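You operate a simulated robot arm through the tools that you are given. There is no shell and no other tool. Be economical: measure what you need, move in short steps, check, and stop when the job is done.

You are at the controls of a simulated two-armed robot. One attempt, no reset.

Task
Pick up the plunger labelled "427" from the grid of the hot parts rack with one hand, pass it to the other hand and put it on the top of the narrow bench.

Only the result counts: the job must be done as asked and must still hold three seconds after the hand-in. Knocking over, shifting, dropping, spilling or breaking anything else fails it.

Robot
Two 7-joint arms with two-finger grippers on one trunk, on a base that drives. Base frame: it is fixed to the floor where the robot stands at the start and does not move with it; the origin is under the middle of the robot, x ahead of it, y to its left, z up. Readings come in mm, degrees, newtons and seconds.
The left shoulder is at the start at [78, 151, 913], the right one opposite. With the tool pointing down near the work surface each hand reaches from about 100 to 780 mm from the robot's upright axis, wherever it stands, measured 20 degrees to its own side. Places, roughly: top of the narrow bench (15x21 cm) [-840, -660, 880]. Payload 2.54 kg a hand.
The tool frame of a hand sits at the grasp point between the pads (the TCP): z along the fingers, y along the line on which they close. The tips reach 30 mm beyond it. Largest opening 116 mm; the body of the gripper starts 95 mm behind the TCP.
Orientation is that of the tool frame in the base frame, as [roll, pitch, yaw] about the fixed x, y, z axes, in that order (R = Rz(yaw) Ry(pitch) Rx(roll)). With the fingers straight down and closing along the base's y, the tool's x points along the base's -x, its y along +y and its z along -z.

Tools
- The arms move only by the tool apply_moves. It takes "left_deltas", "right_deltas" or both (then of equal length, played together; a hand with none holds still); each is a list that holds one entry, the list of rows, each a list of 7 numbers: the shift along the tool's x, y, z in mm, then the turn, a rotation vector about the tool's x, y, z in degrees, then the opening, from 0 (shut) to 1 (fully open). In form: [[[x, y, z, rx, ry, rz, gripper], ...]]. A call has 1 to 20 rows; each row is the pose to reach, as a shift and turn from the pose commanded when the call began, along the tool's axes at that moment. Rows are played at 5 a second. More than 50 mm and 8.6 degrees between two rows, or a gripper value outside its range, and nothing of the call is played. Where a pose cannot be reached the arm comes as near as it can. A force on the tool above 40 N (or 10 N above the force at the start of the call, whichever is more), or a blocked arm, ends the call early, and 0.2 s more pass. The fingers move at their own pace (about 72 mm/s each) and stop on an object; they squeeze with about 40 N. The grip force told is the motor's: it shows also when the fingers shut on nothing. Time passes only in rows, and 0.2 s behind the last, so rows that repeat a pose let the fingers close. The reply holds the time, the measured pose of the TCP, the force on the tool along the base axes, the opening and the grip force, in the units named above and with some noise, with the torque about the TCP (base axes, N m) and any sound that the robot's microphone picked up, and new pictures: "views" is both (left out), scene, wrist or none (wrist: the cameras of the hands that moved).
- Cameras (640 x 400 px; columns grow to the right, rows downward): "scene" is now at [113.2, -65.7, 1069.2]; the picture's right is [-0.80, -0.59, 0.00], its down [-0.05, 0.07, -1.00] and it looks along [0.59, -0.80, -0.09] (base axes); focal length 214 px, centre (320, 200). "left" rides on the left gripper at [69, 15, -122] in its tool frame; the picture's right is [-0.21, 0.98, 0.00], its down [-0.83, -0.18, -0.53] and it looks along [-0.52, -0.11, 0.85] (tool axes); focal length 251 px, centre (320, 200). "right" rides on the right gripper at [69, -15, -122] in its tool frame; the picture's right is [0.21, 0.98, 0.00], its down [-0.83, 0.18, -0.53] and it looks along [-0.52, 0.12, 0.85] (tool axes); focal length 251 px, centre (320, 200). There is no depth. A picture from a camera that has moved, and an enlarged one, comes with that camera's place and axes in the base frame and with its lens. The place of the scene camera against the robot may be out by one fixed shift of up to 25 mm in any direction.
- slide_trunk(by): slides the trunk up (or, below 0, down) by that many mm; the arms and the scene camera ride with it, the base frame stays. It gives what a move gives, with no picture.
- base_move(legs): drives the robot by 1 to 6 legs, each [ahead, left, turn to the left] in mm, mm and degrees, along the robot's own axes; the way and the turn of a leg run together, so that a leg with both is an arc; at most 1500 mm and 180 degrees a leg. The arms and the cameras ride along, it lands a little off, and it stops where it bumps. It gives what a move gives, and a new picture of the scene camera.
- aim_head(pan, tilt): turns the head with the scene camera to pan (to the left, within 80 degrees either way) and tilt (down, from -29 to 69), counted from straight ahead of the robot. It gives what a move gives, and a new picture of the scene camera.
- zoom(camera, box): a new picture of the part [left, top, right, bottom] of that camera's present view, enlarged. No time passes.
- hand_in(): hands the job in; it is judged then, once.

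Work in short steps. Places have to be worked out from the pictures, the camera data and where the tool is seen: move nearer, look again, correct. Check each grasp and each placing, and mend what went wrong. You have 120 turns and 260 pictures in all, those below and enlarged ones among them. Open the grippers and draw the arms clear of the work before you hand the job in, unless the task says otherwise; then end with one line.

The tools are called as name(argument=value, ...) on one line, values as JSON. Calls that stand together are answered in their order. apply_moves: Moves the arms, as the interface text tells. Its arguments: {"type":"object","properties":{"left_deltas":{"type":"array"},"right_deltas":{"type":"array"},"views":{"type":"string","enum":["both","scene","wrist","none"]}},"required":[]} The other tools are called the same way: slide_trunk (by) slides the trunk up or down; base_move (legs) drives the base; aim_head (pan, tilt) turns the head that bears the scene camera; zoom (camera, box) takes an enlarged picture of a part of a camera's view; hand_in () hands the job in.

At the start:

```text
time: 0.0
left_ee_pos: [479.9, -1.6, 1103.2]
left_tcp_rot: [-180.0, 0.1, -180.0]
left_ft_force: [-0.2, 0.2, -0.4]
left_moment: [0.0, -0.03, 0.0]
left_width: 115.9
left_grip_force: 0.0
right_ee_pos: [336.6, -441.7, 1137.0]
right_tcp_rot: [-179.8, 0.0, -179.9]
right_ft_force: [-0.3, -0.7, -0.5]
right_moment: [-0.01, -0.01, -0.01]
right_width: 116.2
right_grip_force: 0.0
trunk travel left (down, up): [-150.0, 139.0]
robot x, y, heading: [0.8, 2.1, -0.1]
head pan, tilt: [-53.6, 5.1]
```

scene: 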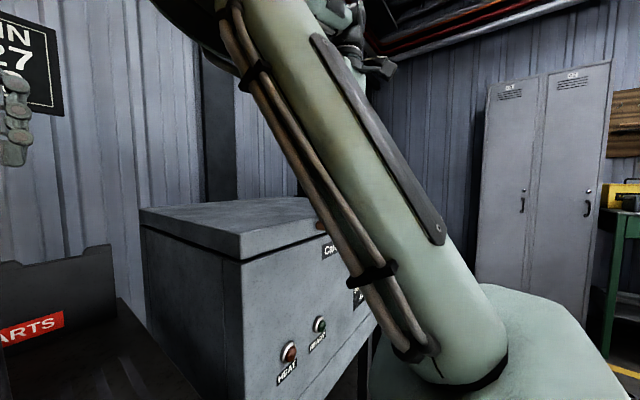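
right: 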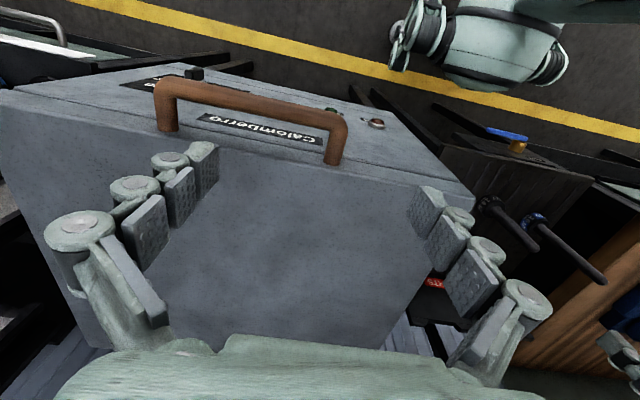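
left: 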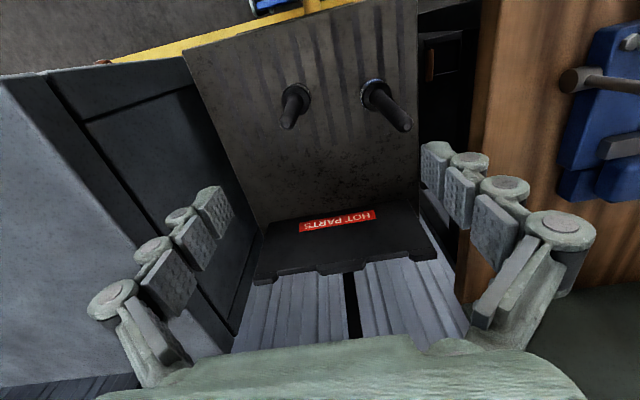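

The left wrist view shows a "HOT PARTS" rack ahead. I'll turn the head to look straight ahead and down.

aim_head(pan=-10, tilt=30)

aim_head(pan=40, tilt=25)

zoom(camera="left", box=[180, 0, 500, 200])

```text
time: 1.1
left_ee_pos: [482.2, -2.2, 1103.7]
left_tcp_rot: [180.0, 0.1, 180.0]
left_ft_force: [-0.3, -0.3, -0.2]
left_moment: [0.02, -0.02, 0.02]
left_width: 116.0
left_grip_force: 0.0
right_ee_pos: [336.8, -442.3, 1137.3]
right_tcp_rot: [-180.0, 0.1, -180.0]
right_ft_force: [0.9, 0.5, -0.7]
right_moment: [0.01, 0.02, 0.01]
right_width: 116.2
right_grip_force: 0.0
trunk travel left (down, up): [-150.0, 139.0]
robot x, y, heading: [0.6, -2.7, -0.1]
head pan, tilt: [-10.0, 30.0]
camera scene: at [147.7, -9.0, 1030.0], right [-0.19, -0.98, 0.0], down [-0.48, 0.09, -0.87], along [0.86, -0.17, -0.49], focal length 214 px, centre (320, 200)
```

scene: 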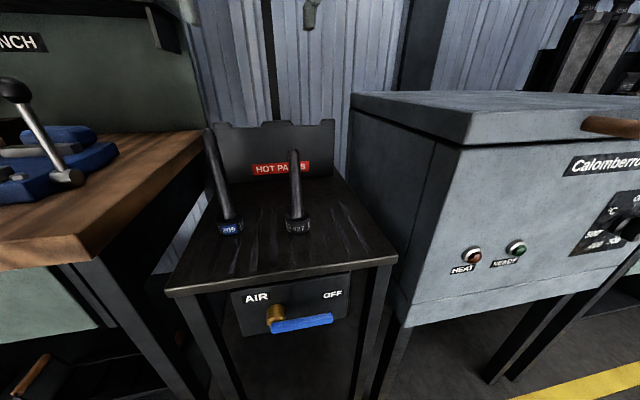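

```text
time: 2.3
left_ee_pos: [481.3, -2.3, 1102.9]
left_tcp_rot: [-180.0, 0.1, -179.9]
left_ft_force: [-0.3, -0.6, 0.3]
left_moment: [0.02, -0.02, -0.02]
left_width: 116.1
left_grip_force: 0.0
right_ee_pos: [336.8, -442.4, 1137.3]
right_tcp_rot: [-179.9, 0.0, -180.0]
right_ft_force: [0.3, 0.2, -0.8]
right_moment: [0.02, -0.03, -0.03]
right_width: 115.8
right_grip_force: 0.1
trunk travel left (down, up): [-150.0, 139.0]
robot x, y, heading: [3.5, -0.7, -0.0]
head pan, tilt: [40.0, 25.0]
camera scene: at [129.2, 67.4, 1036.9], right [0.64, -0.77, 0.0], down [-0.32, -0.27, -0.91], along [0.69, 0.58, -0.42], focal length 214 px, centre (320, 200)
```

scene: 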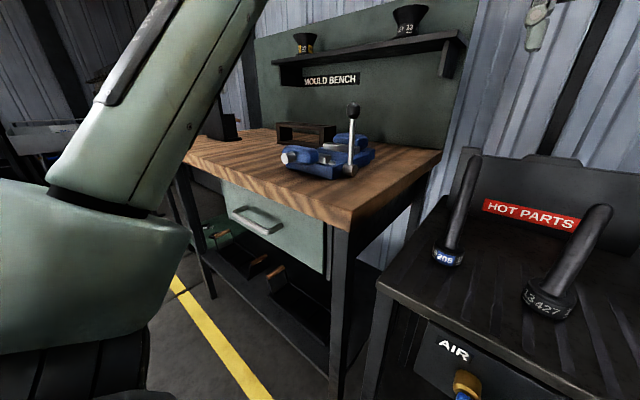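

```text
2.00 times, centred on (340, 100) of left
camera zoom: at [413.1, 14.1, 1226.2], right [0.21, 0.98, 0.0], down [0.82, -0.18, 0.54], along [0.52, -0.11, -0.84], focal length 503 px, centre (280, 400)
```

zoom: 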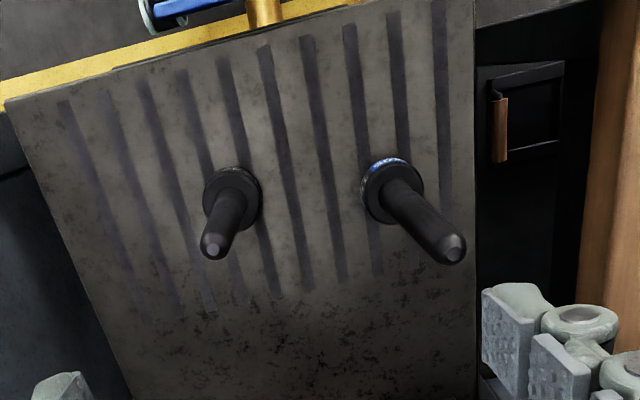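

The rack grid holds two plungers. 427 is the right one, with its base near (482,-39,790) and the rod top near z=928. I'll move the left hand above it, staying clear, and check.

apply_moves(left_deltas=[[[0, -38, 20, 0, 0, 0, 1], [0, -38, 60, 0, 0, 0, 1], [0, -38, 90, 0, 0, 0, 1], [0, -38, 90, 0, 0, 0, 1]]], views="wrist")

aim_head(pan=-3, tilt=25)

```text
time: 3.3
left_ee_pos: [480.5, -40.6, 1013.9]
left_tcp_rot: [180.0, 0.1, 180.0]
left_ft_force: [0.4, 0.1, 0.4]
left_moment: [-0.03, -0.02, -0.02]
left_width: 116.0
left_grip_force: 0.1
right_ee_pos: [336.8, -442.3, 1137.7]
right_tcp_rot: [-179.9, -0.1, 180.0]
right_ft_force: [-0.4, -0.7, -0.1]
right_moment: [0.05, -0.01, 0.0]
right_width: 115.9
right_grip_force: 0.0
trunk travel left (down, up): [-150.0, 139.0]
robot x, y, heading: [-0.7, -1.4, -0.2]
head pan, tilt: [40.0, 25.0]
camera left: at [412.3, -24.2, 1136.0], right [0.21, 0.98, 0.0], down [0.82, -0.18, 0.54], along [0.52, -0.11, -0.84], focal length 251 px, centre (320, 200)
```

left: 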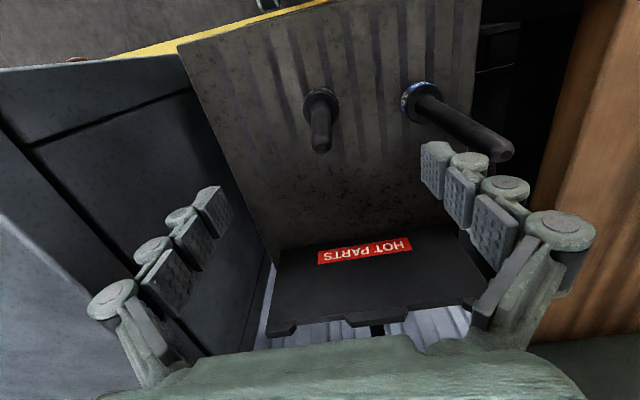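

```text
time: 4.4
left_ee_pos: [480.5, -39.5, 1013.5]
left_tcp_rot: [-180.0, 0.1, 179.9]
left_ft_force: [-0.2, 0.2, 0.8]
left_moment: [0.02, 0.02, 0.02]
left_width: 115.7
left_grip_force: 0.2
right_ee_pos: [336.9, -442.3, 1138.0]
right_tcp_rot: [-179.9, 0.0, 179.9]
right_ft_force: [-0.5, 0.2, -0.5]
right_moment: [0.02, 0.03, 0.03]
right_width: 116.0
right_grip_force: 0.0
trunk travel left (down, up): [-150.0, 139.0]
robot x, y, heading: [1.1, -0.2, -0.0]
head pan, tilt: [-3.0, 25.0]
camera scene: at [150.6, 3.5, 1036.9], right [-0.05, -1.0, 0.0], down [-0.42, 0.02, -0.91], along [0.91, -0.05, -0.42], focal length 214 px, centre (320, 200)
```

scene: 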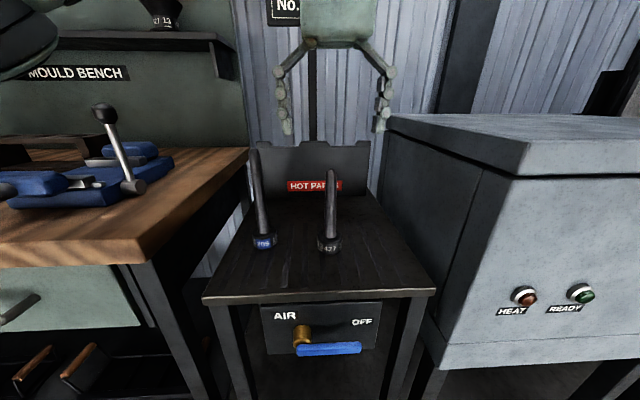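

The rod lines up with the hand in y at about -39, and its top is around z 920–950. I'll lower partway and check again.

apply_moves(left_deltas=[[[0, 0, 30, 0, 0, 0, 1], [0, 0, 55, 0, 0, 0, 1], [0, 0, 55, 0, 0, 0, 1]]], views="both")

```text
time: 5.2
left_ee_pos: [480.1, -39.4, 959.2]
left_tcp_rot: [179.9, 0.1, -179.9]
left_ft_force: [0.3, -0.3, -0.5]
left_moment: [0.03, 0.03, -0.04]
left_width: 115.9
left_grip_force: 0.1
right_ee_pos: [337.2, -442.1, 1138.5]
right_tcp_rot: [-179.8, 0.0, -179.9]
right_ft_force: [0.3, 0.7, 0.1]
right_moment: [-0.01, -0.01, 0.0]
right_width: 116.1
right_grip_force: 0.0
trunk travel left (down, up): [-150.0, 139.0]
robot x, y, heading: [-1.3, -1.9, -0.1]
head pan, tilt: [-3.0, 25.0]
camera scene: at [150.6, 3.4, 1036.9], right [-0.05, -1.0, 0.0], down [-0.42, 0.02, -0.91], along [0.91, -0.05, -0.42], focal length 214 px, centre (320, 200)
camera left: at [413.0, -22.7, 1081.7], right [0.21, 0.98, 0.0], down [0.82, -0.18, 0.54], along [0.52, -0.11, -0.84], focal length 251 px, centre (320, 200)
```

scene: 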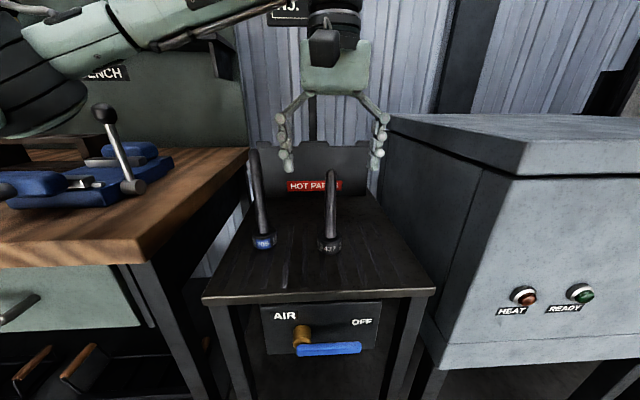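
left: 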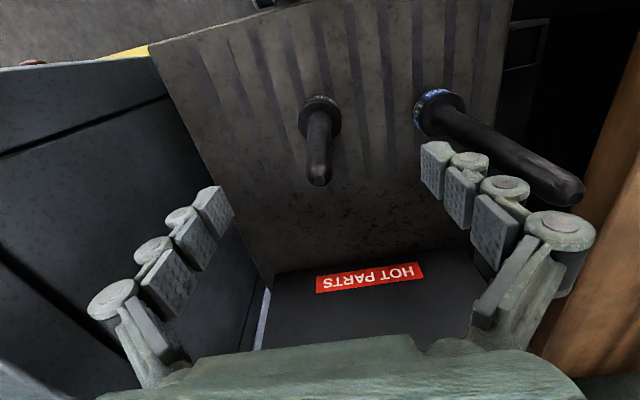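

The rod looks a few mm farther ahead, at x≈484. I'll nudge forward and descend so the fingers straddle the upper rod.

apply_moves(left_deltas=[[[-4, 0, 10, 0, 0, 0, 1], [-4, 0, 30, 0, 0, 0, 1], [-4, 0, 50, 0, 0, 0, 1], [-4, 0, 50, 0, 0, 0, 1]]], views="both")

zoom(camera="scene", box=[220, 100, 440, 260])

```text
time: 6.2
left_ee_pos: [487.0, -39.4, 909.0]
left_tcp_rot: [-180.0, 0.1, 180.0]
left_ft_force: [-1.0, -0.5, 0.3]
left_moment: [-0.01, 0.01, -0.01]
left_width: 115.9
left_grip_force: 0.0
right_ee_pos: [336.5, -441.9, 1138.5]
right_tcp_rot: [-179.9, 0.0, 180.0]
right_ft_force: [0.1, 0.0, 1.0]
right_moment: [0.01, 0.04, 0.0]
right_width: 116.1
right_grip_force: 0.0
trunk travel left (down, up): [-150.0, 139.0]
robot x, y, heading: [-0.9, -0.7, -0.2]
head pan, tilt: [-3.0, 25.0]
camera scene: at [150.6, 3.4, 1036.9], right [-0.05, -1.0, 0.0], down [-0.42, 0.02, -0.91], along [0.91, -0.05, -0.42], focal length 214 px, centre (320, 200)
camera left: at [417.6, -22.9, 1030.8], right [0.22, 0.98, 0.0], down [0.82, -0.18, 0.54], along [0.52, -0.11, -0.84], focal length 251 px, centre (320, 200)
```

scene: 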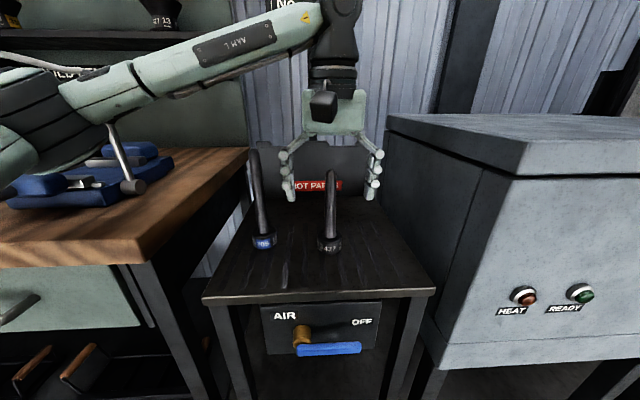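
left: 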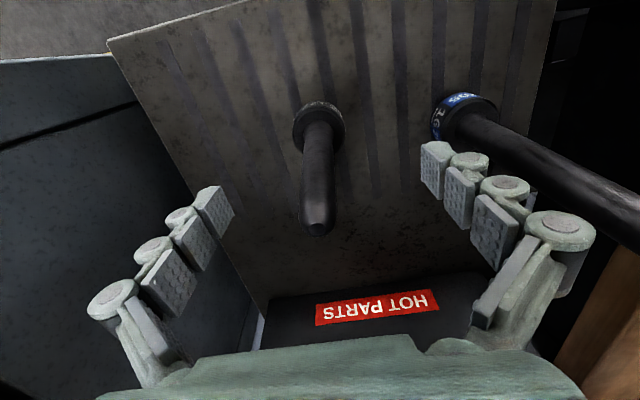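

```text
2.50 times, centred on (330, 180) of scene
camera zoom: at [150.6, 3.4, 1036.9], right [-0.05, -1.0, 0.0], down [-0.42, 0.02, -0.91], along [0.91, -0.05, -0.42], focal length 536 px, centre (295, 250)
```

zoom: 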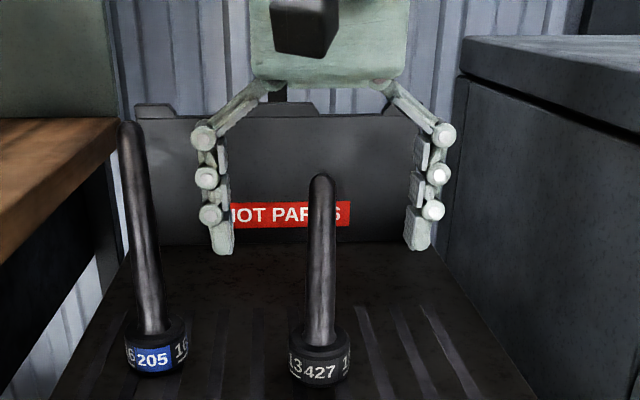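

The label reads 427. The rod top is at z≈938 and x≈482, and the fingers straddle it. I'll shift back 3 mm, lower slightly and close gently.

apply_moves(left_deltas=[[[4, 0, 3, 0, 0, 0, 1], [4, 0, 3, 0, 0, 0, 0.7], [4, 0, 3, 0, 0, 0, 0.5]]], views="wrist")

zoom(camera="scene", box=[220, 100, 440, 260])

```text
time: 7.0
left_ee_pos: [481.7, -39.7, 904.8]
left_tcp_rot: [-180.0, 0.1, 180.0]
left_ft_force: [0.6, -0.4, -0.7]
left_moment: [0.01, -0.02, -0.02]
left_width: 57.7
left_grip_force: 0.0
right_ee_pos: [336.3, -442.5, 1138.2]
right_tcp_rot: [-179.9, -0.1, 179.9]
right_ft_force: [-0.2, -0.1, -0.4]
right_moment: [-0.03, 0.0, 0.01]
right_width: 116.3
right_grip_force: 0.0
trunk travel left (down, up): [-150.0, 139.0]
robot x, y, heading: [-2.9, -2.5, -0.3]
head pan, tilt: [-3.0, 25.0]
camera left: at [413.3, -22.9, 1028.1], right [0.21, 0.98, 0.0], down [0.82, -0.18, 0.54], along [0.52, -0.11, -0.84], focal length 251 px, centre (320, 200)
```

left: 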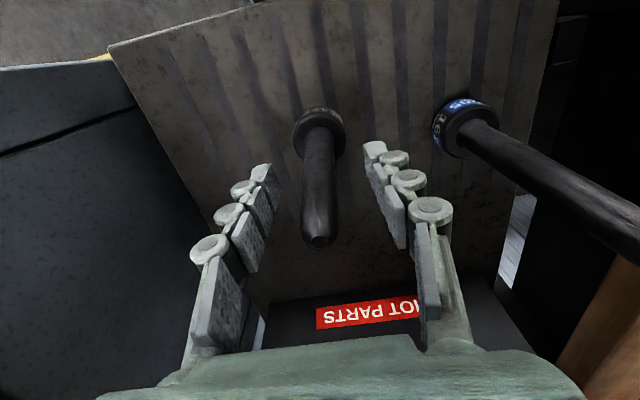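

```text
2.50 times, centred on (330, 180) of scene
camera zoom: at [150.6, 3.4, 1036.9], right [-0.05, -1.0, 0.0], down [-0.42, 0.02, -0.91], along [0.91, -0.05, -0.42], focal length 536 px, centre (295, 250)
```

zoom: 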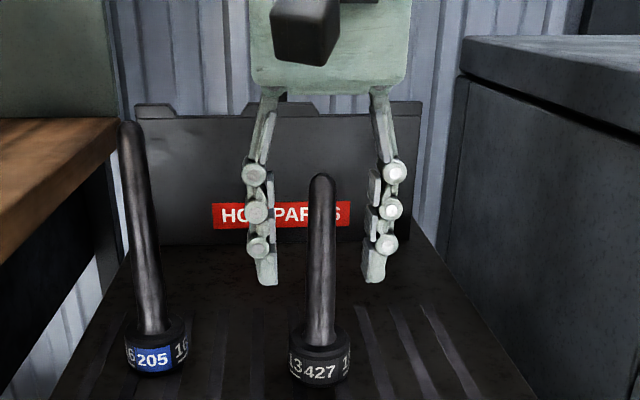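

The rod is centred between the pads, with its top about 43 mm above the TCP. I'll raise 15 mm to leave the lower rod free for the other hand, then close.

apply_moves(left_deltas=[[[0, 0, -15, 0, 0, 0, 0.5], [0, 0, -15, 0, 0, 0, 0.3], [0, 0, -15, 0, 0, 0, 0.15], [0, 0, -15, 0, 0, 0, 0], [0, 0, -15, 0, 0, 0, 0], [0, 0, -15, 0, 0, 0, 0]]], views="both")

```text
time: 8.4
left_ee_pos: [480.7, -38.4, 922.0]
left_tcp_rot: [-180.0, 0.0, -180.0]
left_ft_force: [0.7, 0.5, 2.3]
left_moment: [-0.04, -0.03, 0.03]
left_width: 15.0
left_grip_force: 40.4
right_ee_pos: [336.1, -442.2, 1136.1]
right_tcp_rot: [-179.9, 0.0, 179.9]
right_ft_force: [0.4, 0.5, 0.1]
right_moment: [-0.02, 0.01, 0.03]
right_width: 115.8
right_grip_force: 0.1
trunk travel left (down, up): [-150.0, 139.0]
robot x, y, heading: [2.8, 0.1, 0.3]
head pan, tilt: [-3.0, 25.0]
camera scene: at [150.5, 3.4, 1037.0], right [-0.05, -1.0, 0.0], down [-0.42, 0.02, -0.91], along [0.91, -0.05, -0.42], focal length 214 px, centre (320, 200)
camera left: at [413.9, -22.8, 1043.6], right [0.21, 0.98, 0.0], down [0.82, -0.18, 0.54], along [0.52, -0.11, -0.84], focal length 251 px, centre (320, 200)
```

scene: 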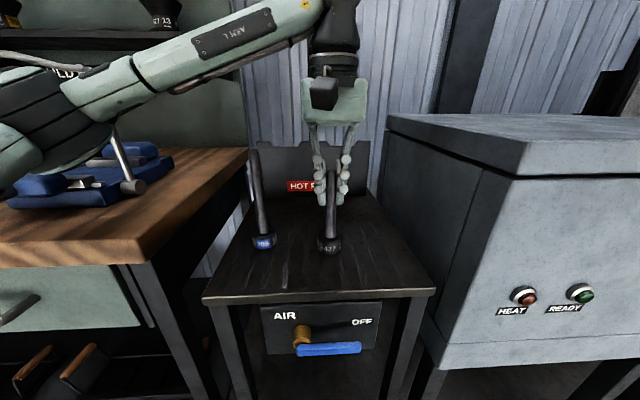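
left: 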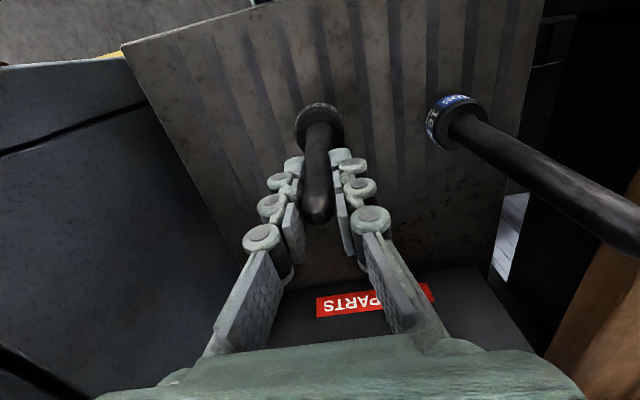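

The grip holds at 15 mm width and 40 N. I'll lift straight up.

apply_moves(left_deltas=[[[0, 0, -10, 0, 0, 0, 0], [0, 0, -30, 0, 0, 0, 0], [0, 0, -60, 0, 0, 0, 0], [0, 0, -90, 0, 0, 0, 0], [0, 0, -120, 0, 0, 0, 0], [0, 0, -150, 0, 0, 0, 0], [0, 0, -150, 0, 0, 0, 0]]], views="both")

```text
time: 10.0
left_ee_pos: [483.1, -41.1, 1070.3]
left_tcp_rot: [-180.0, 0.1, -180.0]
left_ft_force: [-0.2, 0.4, -3.1]
left_moment: [0.01, -0.02, 0.01]
left_width: 14.9
left_grip_force: 39.9
right_ee_pos: [335.9, -441.2, 1136.8]
right_tcp_rot: [-179.9, 0.0, 180.0]
right_ft_force: [-0.4, 0.2, 0.1]
right_moment: [0.01, -0.04, 0.02]
right_width: 115.9
right_grip_force: 0.0
trunk travel left (down, up): [-150.0, 139.0]
robot x, y, heading: [-1.7, 0.4, 0.3]
head pan, tilt: [-3.0, 25.0]
camera scene: at [150.9, 3.4, 1036.8], right [-0.05, -1.0, 0.0], down [-0.42, 0.02, -0.91], along [0.9, -0.05, -0.42], focal length 214 px, centre (320, 200)
camera left: at [413.9, -24.0, 1192.8], right [0.22, 0.98, 0.0], down [0.82, -0.18, 0.54], along [0.52, -0.11, -0.84], focal length 251 px, centre (320, 200)
```

scene: 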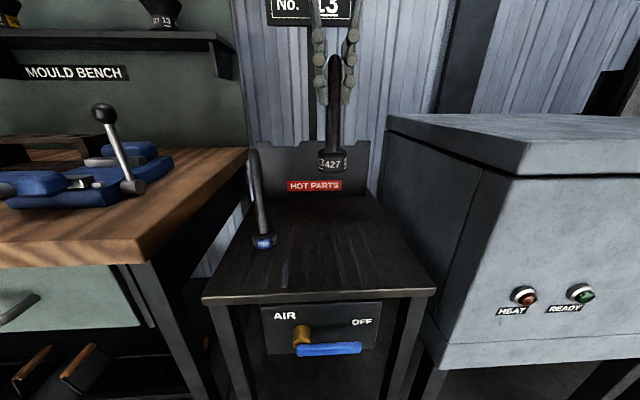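
left: 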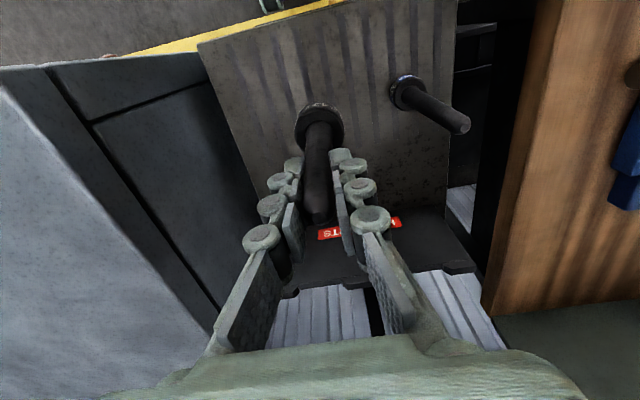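

The plunger is lifted and hangs straight (about 0.3 kg). Before driving I'll look around to both sides.

aim_head(pan=-80, tilt=25)

aim_head(pan=80, tilt=25)

```text
time: 11.5
left_ee_pos: [481.5, -40.0, 1070.1]
left_tcp_rot: [180.0, 0.1, 180.0]
left_ft_force: [-1.1, 0.1, -4.3]
left_moment: [0.01, 0.03, -0.01]
left_width: 14.9
left_grip_force: 40.0
right_ee_pos: [336.9, -441.2, 1137.7]
right_tcp_rot: [-179.8, 0.1, -180.0]
right_ft_force: [0.3, 0.2, 0.3]
right_moment: [0.04, 0.01, -0.05]
right_width: 115.9
right_grip_force: 0.0
trunk travel left (down, up): [-150.0, 139.0]
robot x, y, heading: [1.0, 1.9, -0.2]
head pan, tilt: [-80.0, 25.0]
camera scene: at [74.9, -82.5, 1036.9], right [-0.98, -0.17, 0.0], down [-0.07, 0.42, -0.91], along [0.16, -0.89, -0.42], focal length 214 px, centre (320, 200)
```

scene: 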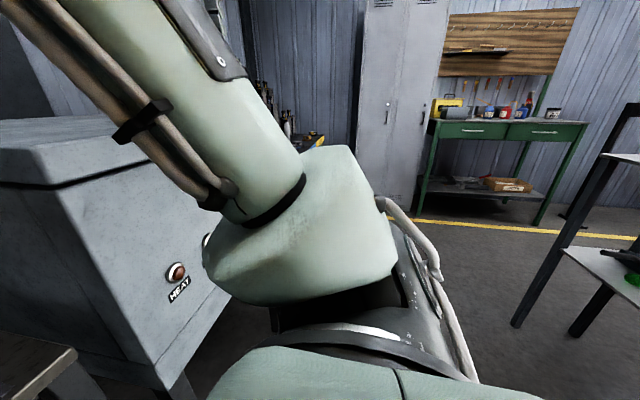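

```text
time: 13.9
left_ee_pos: [482.8, -39.9, 1069.6]
left_tcp_rot: [-180.0, 0.1, -180.0]
left_ft_force: [0.5, 0.6, -2.8]
left_moment: [-0.02, -0.02, 0.03]
left_width: 14.7
left_grip_force: 40.7
right_ee_pos: [336.6, -442.5, 1137.9]
right_tcp_rot: [-179.8, 0.0, -180.0]
right_ft_force: [0.1, -0.5, 0.0]
right_moment: [0.03, -0.03, 0.0]
right_width: 115.8
right_grip_force: 0.1
trunk travel left (down, up): [-150.0, 139.0]
robot x, y, heading: [1.3, 1.7, 0.1]
head pan, tilt: [80.0, 25.0]
camera scene: at [74.8, 98.9, 1036.9], right [0.98, -0.17, 0.0], down [-0.07, -0.42, -0.91], along [0.16, 0.89, -0.42], focal length 214 px, centre (320, 200)
```

scene: 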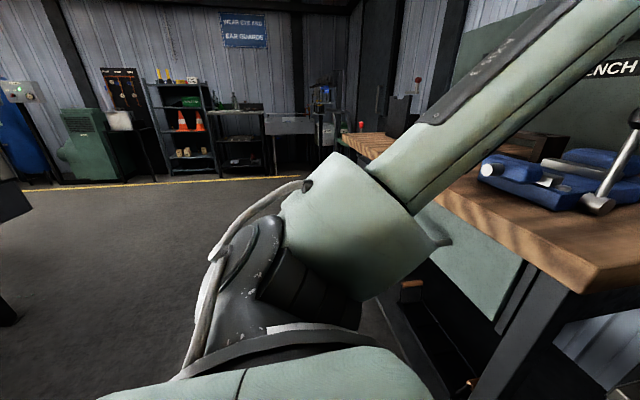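

There is open floor around the robot, and the narrow bench is probably at the right edge behind me. I'll back up 250 mm for handover space and look down to the right again.

base_move(legs=[[-250, 0, 0]])

aim_head(pan=-80, tilt=20)

```text
time: 15.8
left_ee_pos: [233.4, -39.2, 1070.7]
left_tcp_rot: [-180.0, 0.1, -179.7]
left_ft_force: [-0.7, -0.2, -3.7]
left_moment: [-0.02, 0.01, -0.03]
left_width: 15.0
left_grip_force: 40.0
right_ee_pos: [89.2, -441.2, 1136.7]
right_tcp_rot: [-179.9, 0.0, -179.9]
right_ft_force: [0.6, 0.8, -0.2]
right_moment: [0.02, -0.01, 0.0]
right_width: 116.0
right_grip_force: 0.0
trunk travel left (down, up): [-150.0, 139.0]
robot x, y, heading: [-244.2, -0.7, 0.2]
head pan, tilt: [80.0, 25.0]
camera scene: at [-174.5, 98.8, 1037.0], right [0.99, -0.17, 0.0], down [-0.07, -0.42, -0.91], along [0.15, 0.89, -0.42], focal length 214 px, centre (320, 200)
```

scene: 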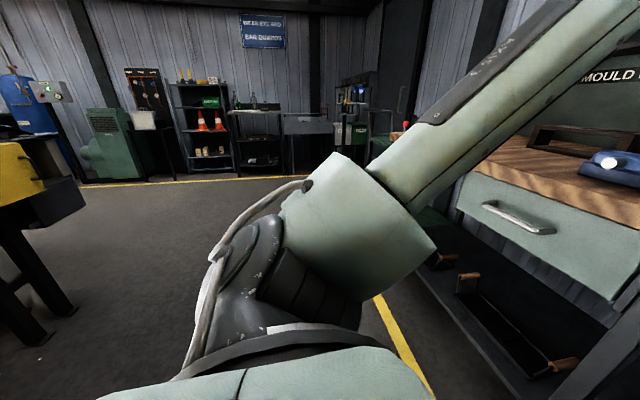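

```text
time: 18.2
left_ee_pos: [234.3, -38.7, 1069.7]
left_tcp_rot: [-180.0, 0.1, -179.7]
left_ft_force: [-0.3, 0.3, -3.5]
left_moment: [-0.01, 0.0, 0.0]
left_width: 14.8
left_grip_force: 40.0
right_ee_pos: [90.5, -441.0, 1137.0]
right_tcp_rot: [-179.9, 0.0, -179.9]
right_ft_force: [0.7, 0.2, 0.4]
right_moment: [-0.01, 0.01, -0.01]
right_width: 115.9
right_grip_force: 0.1
trunk travel left (down, up): [-150.0, 139.0]
robot x, y, heading: [-249.7, 4.0, 0.1]
head pan, tilt: [-80.0, 20.0]
camera scene: at [-173.3, -83.6, 1045.0], right [-0.98, -0.18, 0.0], down [-0.06, 0.34, -0.94], along [0.17, -0.92, -0.34], focal length 214 px, centre (320, 200)
```

scene: 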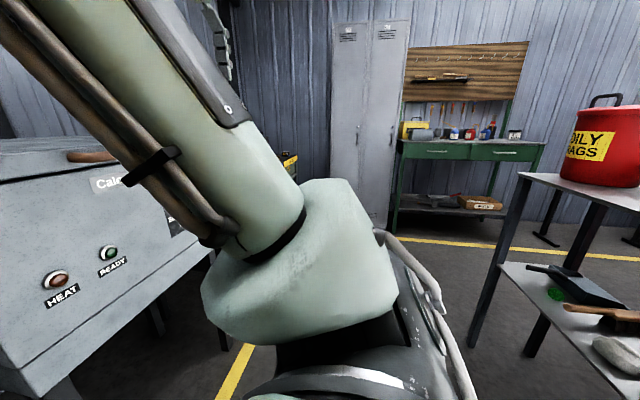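

The narrow bench with an "OILY RAGS" can is at the right rear. Now I'll prepare the right hand for the handover. It turns to a horizontal tool pointing forward-left, camera side up, staged away from the plunger.

apply_moves(right_deltas=[[[-1.8, 12.1, 5.7, -5.335, 3.082, 5.335, 1], [-3.5, 24.2, 11.4, -10.67, 6.164, 10.67, 1], [-5.3, 36.3, 17.1, -16.0, 9.246, 16.0, 1], [-7.1, 48.4, 22.8, -21.34, 12.33, 21.34, 1], [-8.8, 60.5, 28.5, -26.68, 15.41, 26.68, 1], [-10.6, 72.6, 34.2, -32.01, 18.49, 32.01, 1], [-12.4, 84.7, 39.9, -37.35, 21.57, 37.35, 1], [-14.1, 96.8, 45.6, -42.68, 24.66, 42.68, 1], [-15.9, 108.9, 51.3, -48.02, 27.74, 48.02, 1], [-17.7, 121, 57, -53.35, 30.82, 53.35, 1], [-19.4, 133.1, 62.7, -58.69, 33.9, 58.69, 1], [-21.2, 145.2, 68.4, -64.02, 36.98, 64.02, 1], [-22.9, 157.3, 74.1, -69.36, 40.07, 69.36, 1], [-24.7, 169.4, 79.8, -74.69, 43.15, 74.69, 1], [-26.5, 181.5, 85.5, -80.03, 46.23, 80.03, 1], [-28.2, 193.6, 91.2, -85.36, 49.31, 85.36, 1], [-30, 206, 97, -90.7, 52.4, 90.7, 1], [-30, 206, 97, -90.7, 52.4, 90.7, 1]]], views="both")

aim_head(pan=-10, tilt=10)

```text
time: 22.0
left_ee_pos: [233.8, -39.3, 1071.0]
left_tcp_rot: [-179.9, 0.0, -179.8]
left_ft_force: [0.1, -0.5, -3.4]
left_moment: [0.04, -0.01, 0.0]
left_width: 14.7
left_grip_force: 39.8
right_ee_pos: [58.5, -233.6, 874.5]
right_tcp_rot: [89.0, -89.9, 151.2]
right_ft_force: [0.2, 0.2, 0.5]
right_moment: [0.04, 0.03, 0.04]
right_width: 116.1
right_grip_force: 0.0
right hand out of reach, approached as far as the arm can: row 3, 4, 5, 6, 7, 8, 9, 10, 11, 12, 13, 14, 15, 16, 17, 18
trunk travel left (down, up): [-150.0, 139.0]
robot x, y, heading: [-247.9, -0.3, 0.3]
head pan, tilt: [-80.0, 20.0]
camera scene: at [-173.3, -83.7, 1045.0], right [-0.98, -0.18, 0.0], down [-0.06, 0.34, -0.94], along [0.17, -0.92, -0.34], focal length 214 px, centre (320, 200)
camera right: at [-15.0, -332.3, 942.6], right [0.85, -0.49, 0.22], down [-0.11, -0.55, -0.83], along [0.52, 0.68, -0.52], focal length 251 px, centre (320, 200)
```

scene: 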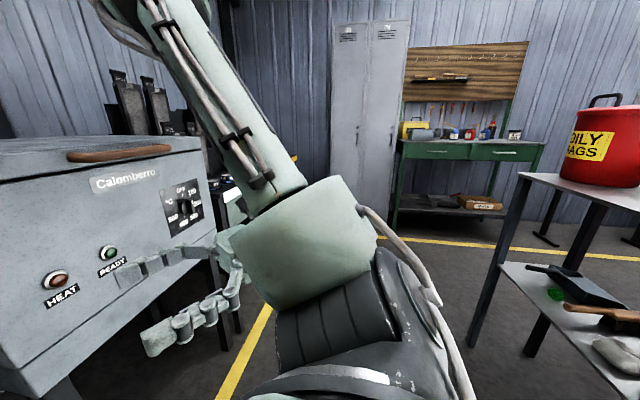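
right: 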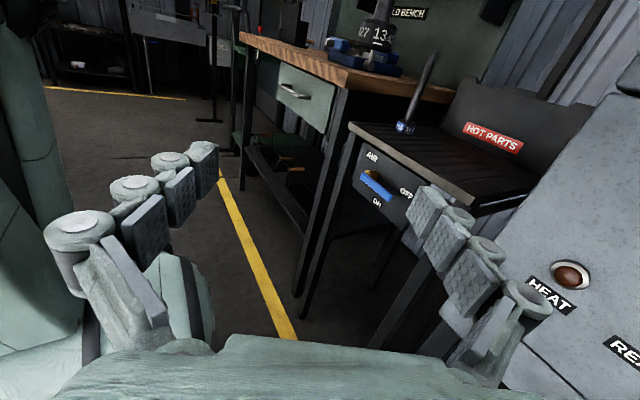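

```text
time: 23.4
left_ee_pos: [233.0, -40.0, 1069.5]
left_tcp_rot: [-180.0, 0.0, -179.8]
left_ft_force: [0.3, -0.4, -4.1]
left_moment: [0.0, -0.03, 0.01]
left_width: 15.1
left_grip_force: 40.3
right_ee_pos: [58.6, -233.2, 874.9]
right_tcp_rot: [105.3, -89.9, 134.9]
right_ft_force: [0.0, -0.3, 0.5]
right_moment: [0.0, 0.02, -0.02]
right_width: 116.1
right_grip_force: 0.1
trunk travel left (down, up): [-150.0, 139.0]
robot x, y, heading: [-246.2, 1.0, 0.1]
head pan, tilt: [-10.0, 10.0]
camera scene: at [-98.2, -7.9, 1061.2], right [-0.17, -0.99, 0.0], down [-0.17, 0.03, -0.98], along [0.97, -0.17, -0.17], focal length 214 px, centre (320, 200)
```

scene: 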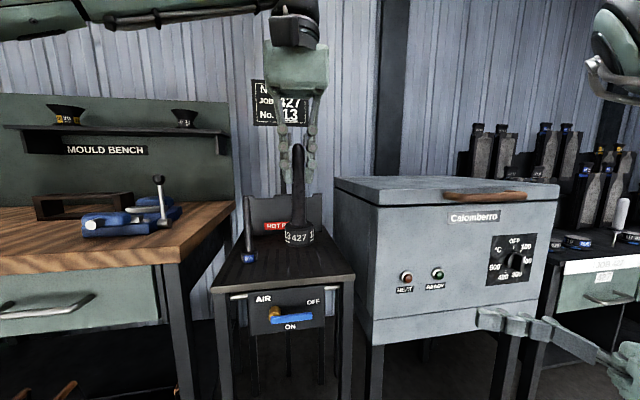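

The right hand reached the orientation but ended low, since the arm is limited there. I'll test how it responds with a small forward move.

apply_moves(right_deltas=[[[0, 25, 15, 0, 0, 0, 1], [0, 50, 30, 0, 0, 0, 1], [0, 50, 30, 0, 0, 0, 1]]], views="none")

```text
time: 24.2
left_ee_pos: [233.4, -38.8, 1070.2]
left_tcp_rot: [180.0, 0.2, -179.8]
left_ft_force: [1.0, -1.2, -3.8]
left_moment: [0.01, -0.04, 0.01]
left_width: 15.1
left_grip_force: 40.2
right_ee_pos: [91.6, -226.1, 849.0]
right_tcp_rot: [99.9, -89.8, 140.2]
right_ft_force: [0.6, 0.6, 0.0]
right_moment: [0.0, -0.01, 0.02]
right_width: 115.9
right_grip_force: 0.1
right hand out of reach, approached as far as the arm can: row 1, 2, 3
trunk travel left (down, up): [-150.0, 139.0]
robot x, y, heading: [-251.3, -2.3, 0.2]
head pan, tilt: [-10.0, 10.0]
```

The command pose is still the unreachable high one. I'll lower the right-hand target by about 190 mm to find the reachable region.

apply_moves(right_deltas=[[[-48, 0, 0, 0, 0, 0, 1], [-96, 0, 0, 0, 0, 0, 1], [-144, 0, 0, 0, 0, 0, 1], [-190, 0, 0, 0, 0, 0, 1], [-190, 0, 0, 0, 0, 0, 1]]], views="scene")

```text
time: 25.4
left_ee_pos: [234.5, -39.1, 1068.7]
left_tcp_rot: [180.0, 0.1, -179.7]
left_ft_force: [-0.8, -0.9, -4.5]
left_moment: [-0.03, 0.0, 0.0]
left_width: 14.9
left_grip_force: 40.0
right_ee_pos: [83.8, -236.2, 676.2]
right_tcp_rot: [167.8, -89.7, 72.5]
right_ft_force: [-0.4, 0.5, 0.2]
right_moment: [0.03, -0.01, 0.0]
right_width: 116.0
right_grip_force: 0.1
right hand out of reach, approached as far as the arm can: row 4, 5
trunk travel left (down, up): [-150.0, 139.0]
robot x, y, heading: [-253.1, -1.6, 0.2]
head pan, tilt: [-10.0, 10.0]
camera scene: at [-98.2, -7.9, 1061.2], right [-0.17, -0.99, 0.0], down [-0.17, 0.03, -0.98], along [0.97, -0.17, -0.17], focal length 214 px, centre (320, 200)
```

scene: 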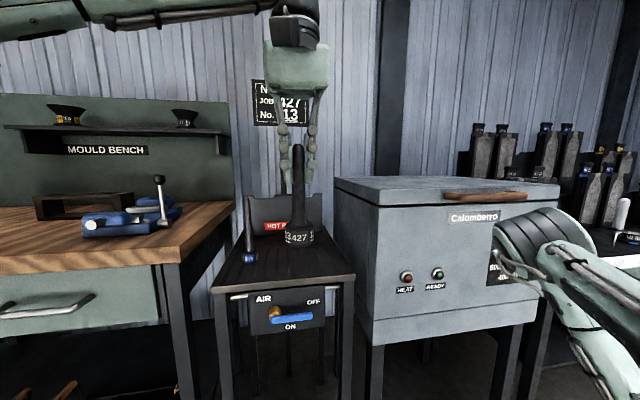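

Commands restart from the reached pose, so the height limit is real for this orientation. I'll hand over lower down, so first I raise the right hand to about z=860.

apply_moves(right_deltas=[[[45, 0, 0, 0, 0, 0, 1], [90, 0, 0, 0, 0, 0, 1], [135, 0, 0, 0, 0, 0, 1], [170, 0, 0, 0, 0, 0, 1], [185, 0, 0, 0, 0, 0, 1], [185, 0, 0, 0, 0, 0, 1]]], views="none")

apply_moves(right_deltas=[[[0, 15, 15, 0, 0, 0, 1], [0, 30, 30, 0, 0, 0, 1], [0, 30, 30, 0, 0, 0, 1]]], views="both")

```text
time: 26.8
left_ee_pos: [234.6, -38.3, 1070.3]
left_tcp_rot: [-180.0, 0.1, -179.8]
left_ft_force: [0.0, -0.9, -2.8]
left_moment: [0.02, 0.01, -0.03]
left_width: 15.0
left_grip_force: 39.7
right_ee_pos: [79.5, -236.0, 856.3]
right_tcp_rot: [88.5, -89.8, 151.6]
right_ft_force: [0.3, 0.2, 0.0]
right_moment: [0.01, -0.02, 0.01]
right_width: 115.9
right_grip_force: 0.0
right hand out of reach, approached as far as the arm can: row 5, 6
trunk travel left (down, up): [-150.0, 139.0]
robot x, y, heading: [-246.1, -2.1, 0.2]
head pan, tilt: [-10.0, 10.0]
```

```text
time: 27.6
left_ee_pos: [233.5, -38.9, 1069.9]
left_tcp_rot: [179.9, 0.0, -179.9]
left_ft_force: [0.2, 0.2, -3.8]
left_moment: [0.02, 0.0, -0.03]
left_width: 15.0
left_grip_force: 40.5
right_ee_pos: [103.5, -217.5, 840.0]
right_tcp_rot: [95.7, -89.8, 144.6]
right_ft_force: [-0.9, 0.2, 0.2]
right_moment: [-0.02, -0.01, -0.01]
right_width: 116.0
right_grip_force: 0.0
right hand out of reach, approached as far as the arm can: row 1, 2, 3
trunk travel left (down, up): [-150.0, 139.0]
robot x, y, heading: [-248.7, 1.1, 0.1]
head pan, tilt: [-10.0, 10.0]
camera scene: at [-98.2, -7.9, 1061.2], right [-0.17, -0.99, 0.0], down [-0.17, 0.03, -0.98], along [0.97, -0.17, -0.17], focal length 214 px, centre (320, 200)
camera right: at [29.9, -315.4, 908.1], right [0.85, -0.48, 0.22], down [-0.11, -0.56, -0.83], along [0.52, 0.68, -0.52], focal length 251 px, centre (320, 200)
```

scene: 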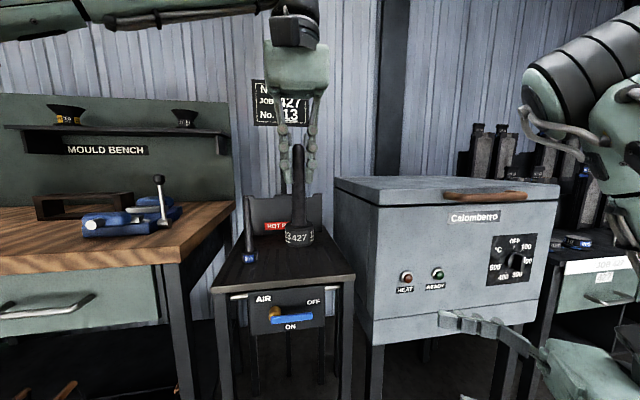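
right: 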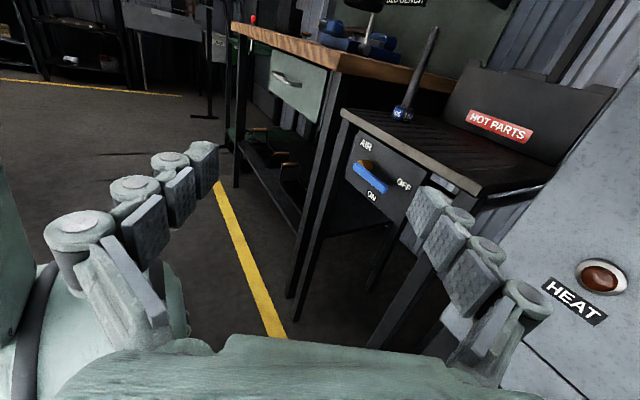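

This posture hits a wrist limit. A more natural pose is the tool tilted about 30° down, pointing forward-left with the camera below. I'll first undo the rotation back to tool-down.

apply_moves(right_deltas=[[[17.5, 6.1, -11.8, 5.335, -3.082, -5.335, 1], [35, 12.2, -23.6, 10.67, -6.164, -10.67, 1], [52.5, 18.3, -35.4, 16.0, -9.246, -16.0, 1], [70, 24.4, -47.2, 21.34, -12.33, -21.34, 1], [87.5, 30.5, -59, 26.68, -15.41, -26.68, 1], [105, 36.6, -70.8, 32.01, -18.49, -32.01, 1], [122.5, 42.7, -82.6, 37.35, -21.57, -37.35, 1], [140, 48.8, -94.4, 42.68, -24.66, -42.68, 1], [157.5, 54.9, -106.2, 48.02, -27.74, -48.02, 1], [175, 61, -118, 53.35, -30.82, -53.35, 1], [192.5, 67.1, -129.8, 58.69, -33.9, -58.69, 1], [210, 73.2, -141.6, 64.02, -36.98, -64.02, 1], [227.5, 79.3, -153.4, 69.36, -40.07, -69.36, 1], [245, 85.4, -165.2, 74.69, -43.15, -74.69, 1], [262.5, 91.5, -177, 80.03, -46.23, -80.03, 1], [280, 97.6, -188.8, 85.36, -49.31, -85.36, 1], [297, 104, -200, 90.7, -52.4, -90.7, 1], [297, 104, -200, 90.7, -52.4, -90.7, 1]]], views="scene")

```text
time: 31.4
left_ee_pos: [234.0, -39.9, 1069.2]
left_tcp_rot: [-179.9, 0.1, -179.8]
left_ft_force: [0.4, -0.8, -3.0]
left_moment: [0.01, -0.03, 0.0]
left_width: 15.0
left_grip_force: 40.0
right_ee_pos: [95.1, -443.3, 1137.1]
right_tcp_rot: [-179.8, 0.0, -179.7]
right_ft_force: [0.0, 0.0, 0.3]
right_moment: [-0.02, 0.02, -0.01]
right_width: 115.9
right_grip_force: 0.1
right hand out of reach, approached as far as the arm can: row 1, 2, 3, 4, 5, 6
trunk travel left (down, up): [-150.0, 139.0]
robot x, y, heading: [-245.3, -0.1, 0.1]
head pan, tilt: [-10.0, 10.0]
camera scene: at [-98.2, -7.8, 1061.2], right [-0.17, -0.99, 0.0], down [-0.17, 0.03, -0.98], along [0.97, -0.17, -0.17], focal length 214 px, centre (320, 200)
```

scene: 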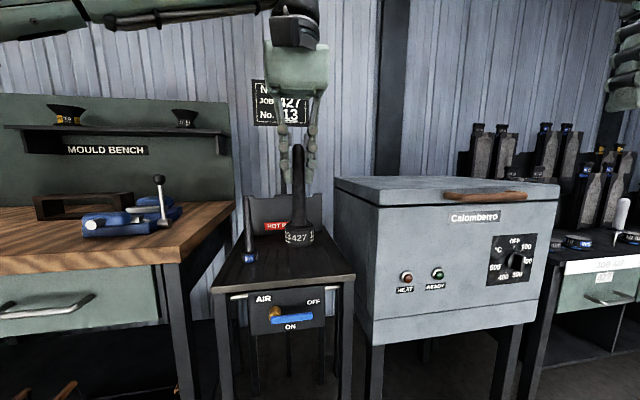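

Tool-down is restored. Now I'll go to the tilted staging pose about 200 mm back from the plunger along the new tool axis.

apply_moves(right_deltas=[[[1, 32, 3, -1.6, -5.9, -2.7, 1], [2, 63, 6, -3.1, -11.7, -5.4, 1], [3, 95, 9, -4.7, -17.6, -8.2, 1], [4, 126, 12, -6.3, -23.4, -10.9, 1], [6, 158, 15, -7.9, -29.3, -13.6, 1], [7, 190, 17, -9.4, -35.2, -16.3, 1], [8, 221, 20, -11, -41, -19, 1], [9, 253, 23, -12.6, -46.9, -21.8, 1], [10, 285, 26, -14.1, -52.7, -24.5, 1], [11, 316, 29, -15.7, -58.6, -27.2, 1], [11, 316, 29, -15.7, -58.6, -27.2, 1]]], views="both")

```text
time: 33.8
left_ee_pos: [233.8, -40.0, 1069.5]
left_tcp_rot: [179.9, 0.2, -179.8]
left_ft_force: [0.9, -0.2, -3.7]
left_moment: [0.02, -0.01, -0.01]
left_width: 14.8
left_grip_force: 40.0
right_ee_pos: [125.4, -324.7, 1078.0]
right_tcp_rot: [179.7, 60.0, -150.1]
right_ft_force: [0.2, -0.1, 0.1]
right_moment: [-0.01, -0.01, 0.01]
right_width: 116.3
right_grip_force: 0.1
right hand out of reach, approached as far as the arm can: row 3, 4, 5, 6, 7, 8, 9, 10, 11
trunk travel left (down, up): [-150.0, 139.0]
robot x, y, heading: [-251.8, 0.5, 0.1]
head pan, tilt: [-10.0, 10.0]
camera scene: at [-117.8, -32.5, 1095.7], right [-0.49, -0.87, 0.0], down [0.18, -0.1, -0.98], along [0.85, -0.48, 0.21], focal length 214 px, centre (320, 200)
camera right: at [11.5, -408.5, 1078.4], right [-0.59, 0.79, -0.18], down [-0.13, 0.13, 0.98], along [0.8, 0.6, 0.03], focal length 251 px, centre (320, 200)
```

scene: 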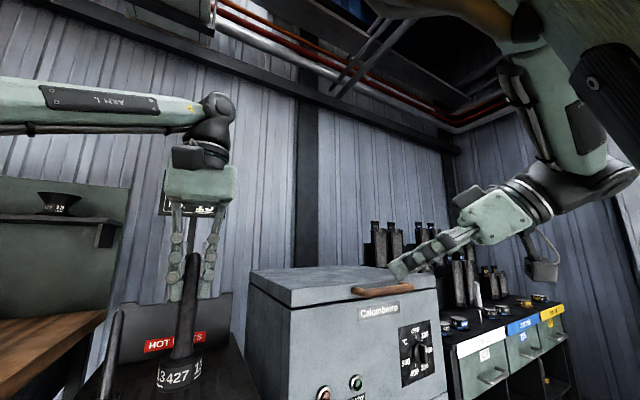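
right: 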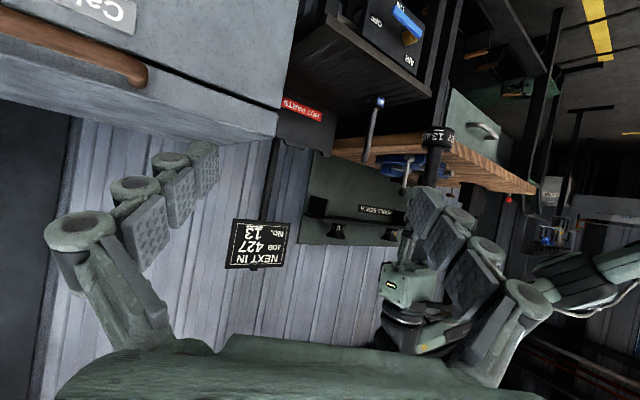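

The tilt is reached, but the elbow crowds the head when the hand is this close in. I'll back up another 150 mm, then move the right hand forward.

base_move(legs=[[-150, 0, 0]])

apply_moves(right_deltas=[[[-8, -15, 22, 0, 0, 0, 1], [-17, -30, 45, 0, 0, 0, 1], [-26, -45, 67, 0, 0, 0, 1], [-26, -45, 67, 0, 0, 0, 1]]], views="scene")

```text
time: 35.2
left_ee_pos: [84.1, -38.8, 1071.5]
left_tcp_rot: [179.9, 0.1, -179.9]
left_ft_force: [0.1, 0.7, -2.8]
left_moment: [0.0, -0.05, -0.04]
left_width: 15.1
left_grip_force: 40.4
right_ee_pos: [-24.7, -325.1, 1079.0]
right_tcp_rot: [179.7, 59.9, -150.0]
right_ft_force: [-0.9, -0.3, 0.7]
right_moment: [0.01, 0.01, -0.02]
right_width: 116.0
right_grip_force: 0.2
trunk travel left (down, up): [-150.0, 139.0]
robot x, y, heading: [-399.7, 2.3, 0.2]
head pan, tilt: [-10.0, 10.0]
camera scene: at [-267.6, -33.0, 1095.7], right [-0.49, -0.87, 0.0], down [0.18, -0.1, -0.98], along [0.85, -0.48, 0.21], focal length 214 px, centre (320, 200)
```

scene: 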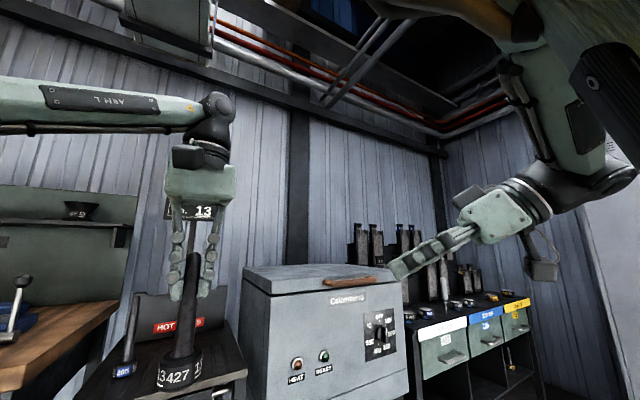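

```text
time: 36.2
left_ee_pos: [84.1, -40.7, 1069.5]
left_tcp_rot: [-179.9, 0.1, -179.9]
left_ft_force: [-0.1, -0.4, -2.7]
left_moment: [-0.02, 0.02, 0.0]
left_width: 15.1
left_grip_force: 40.2
right_ee_pos: [59.2, -328.9, 1065.3]
right_tcp_rot: [179.6, 59.9, -149.9]
right_ft_force: [1.1, -0.5, -0.5]
right_moment: [0.03, 0.01, -0.01]
right_width: 116.0
right_grip_force: 0.1
trunk travel left (down, up): [-150.0, 139.0]
robot x, y, heading: [-398.3, -0.7, 0.3]
head pan, tilt: [-10.0, 10.0]
camera scene: at [-247.8, -8.7, 1061.3], right [-0.17, -0.98, 0.0], down [-0.17, 0.03, -0.98], along [0.97, -0.17, -0.17], focal length 214 px, centre (320, 200)
```

scene: 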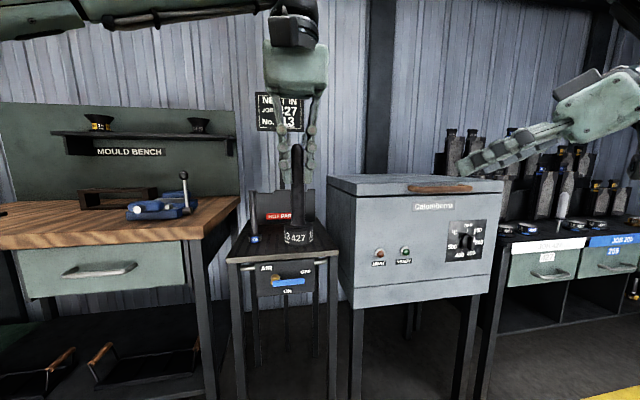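

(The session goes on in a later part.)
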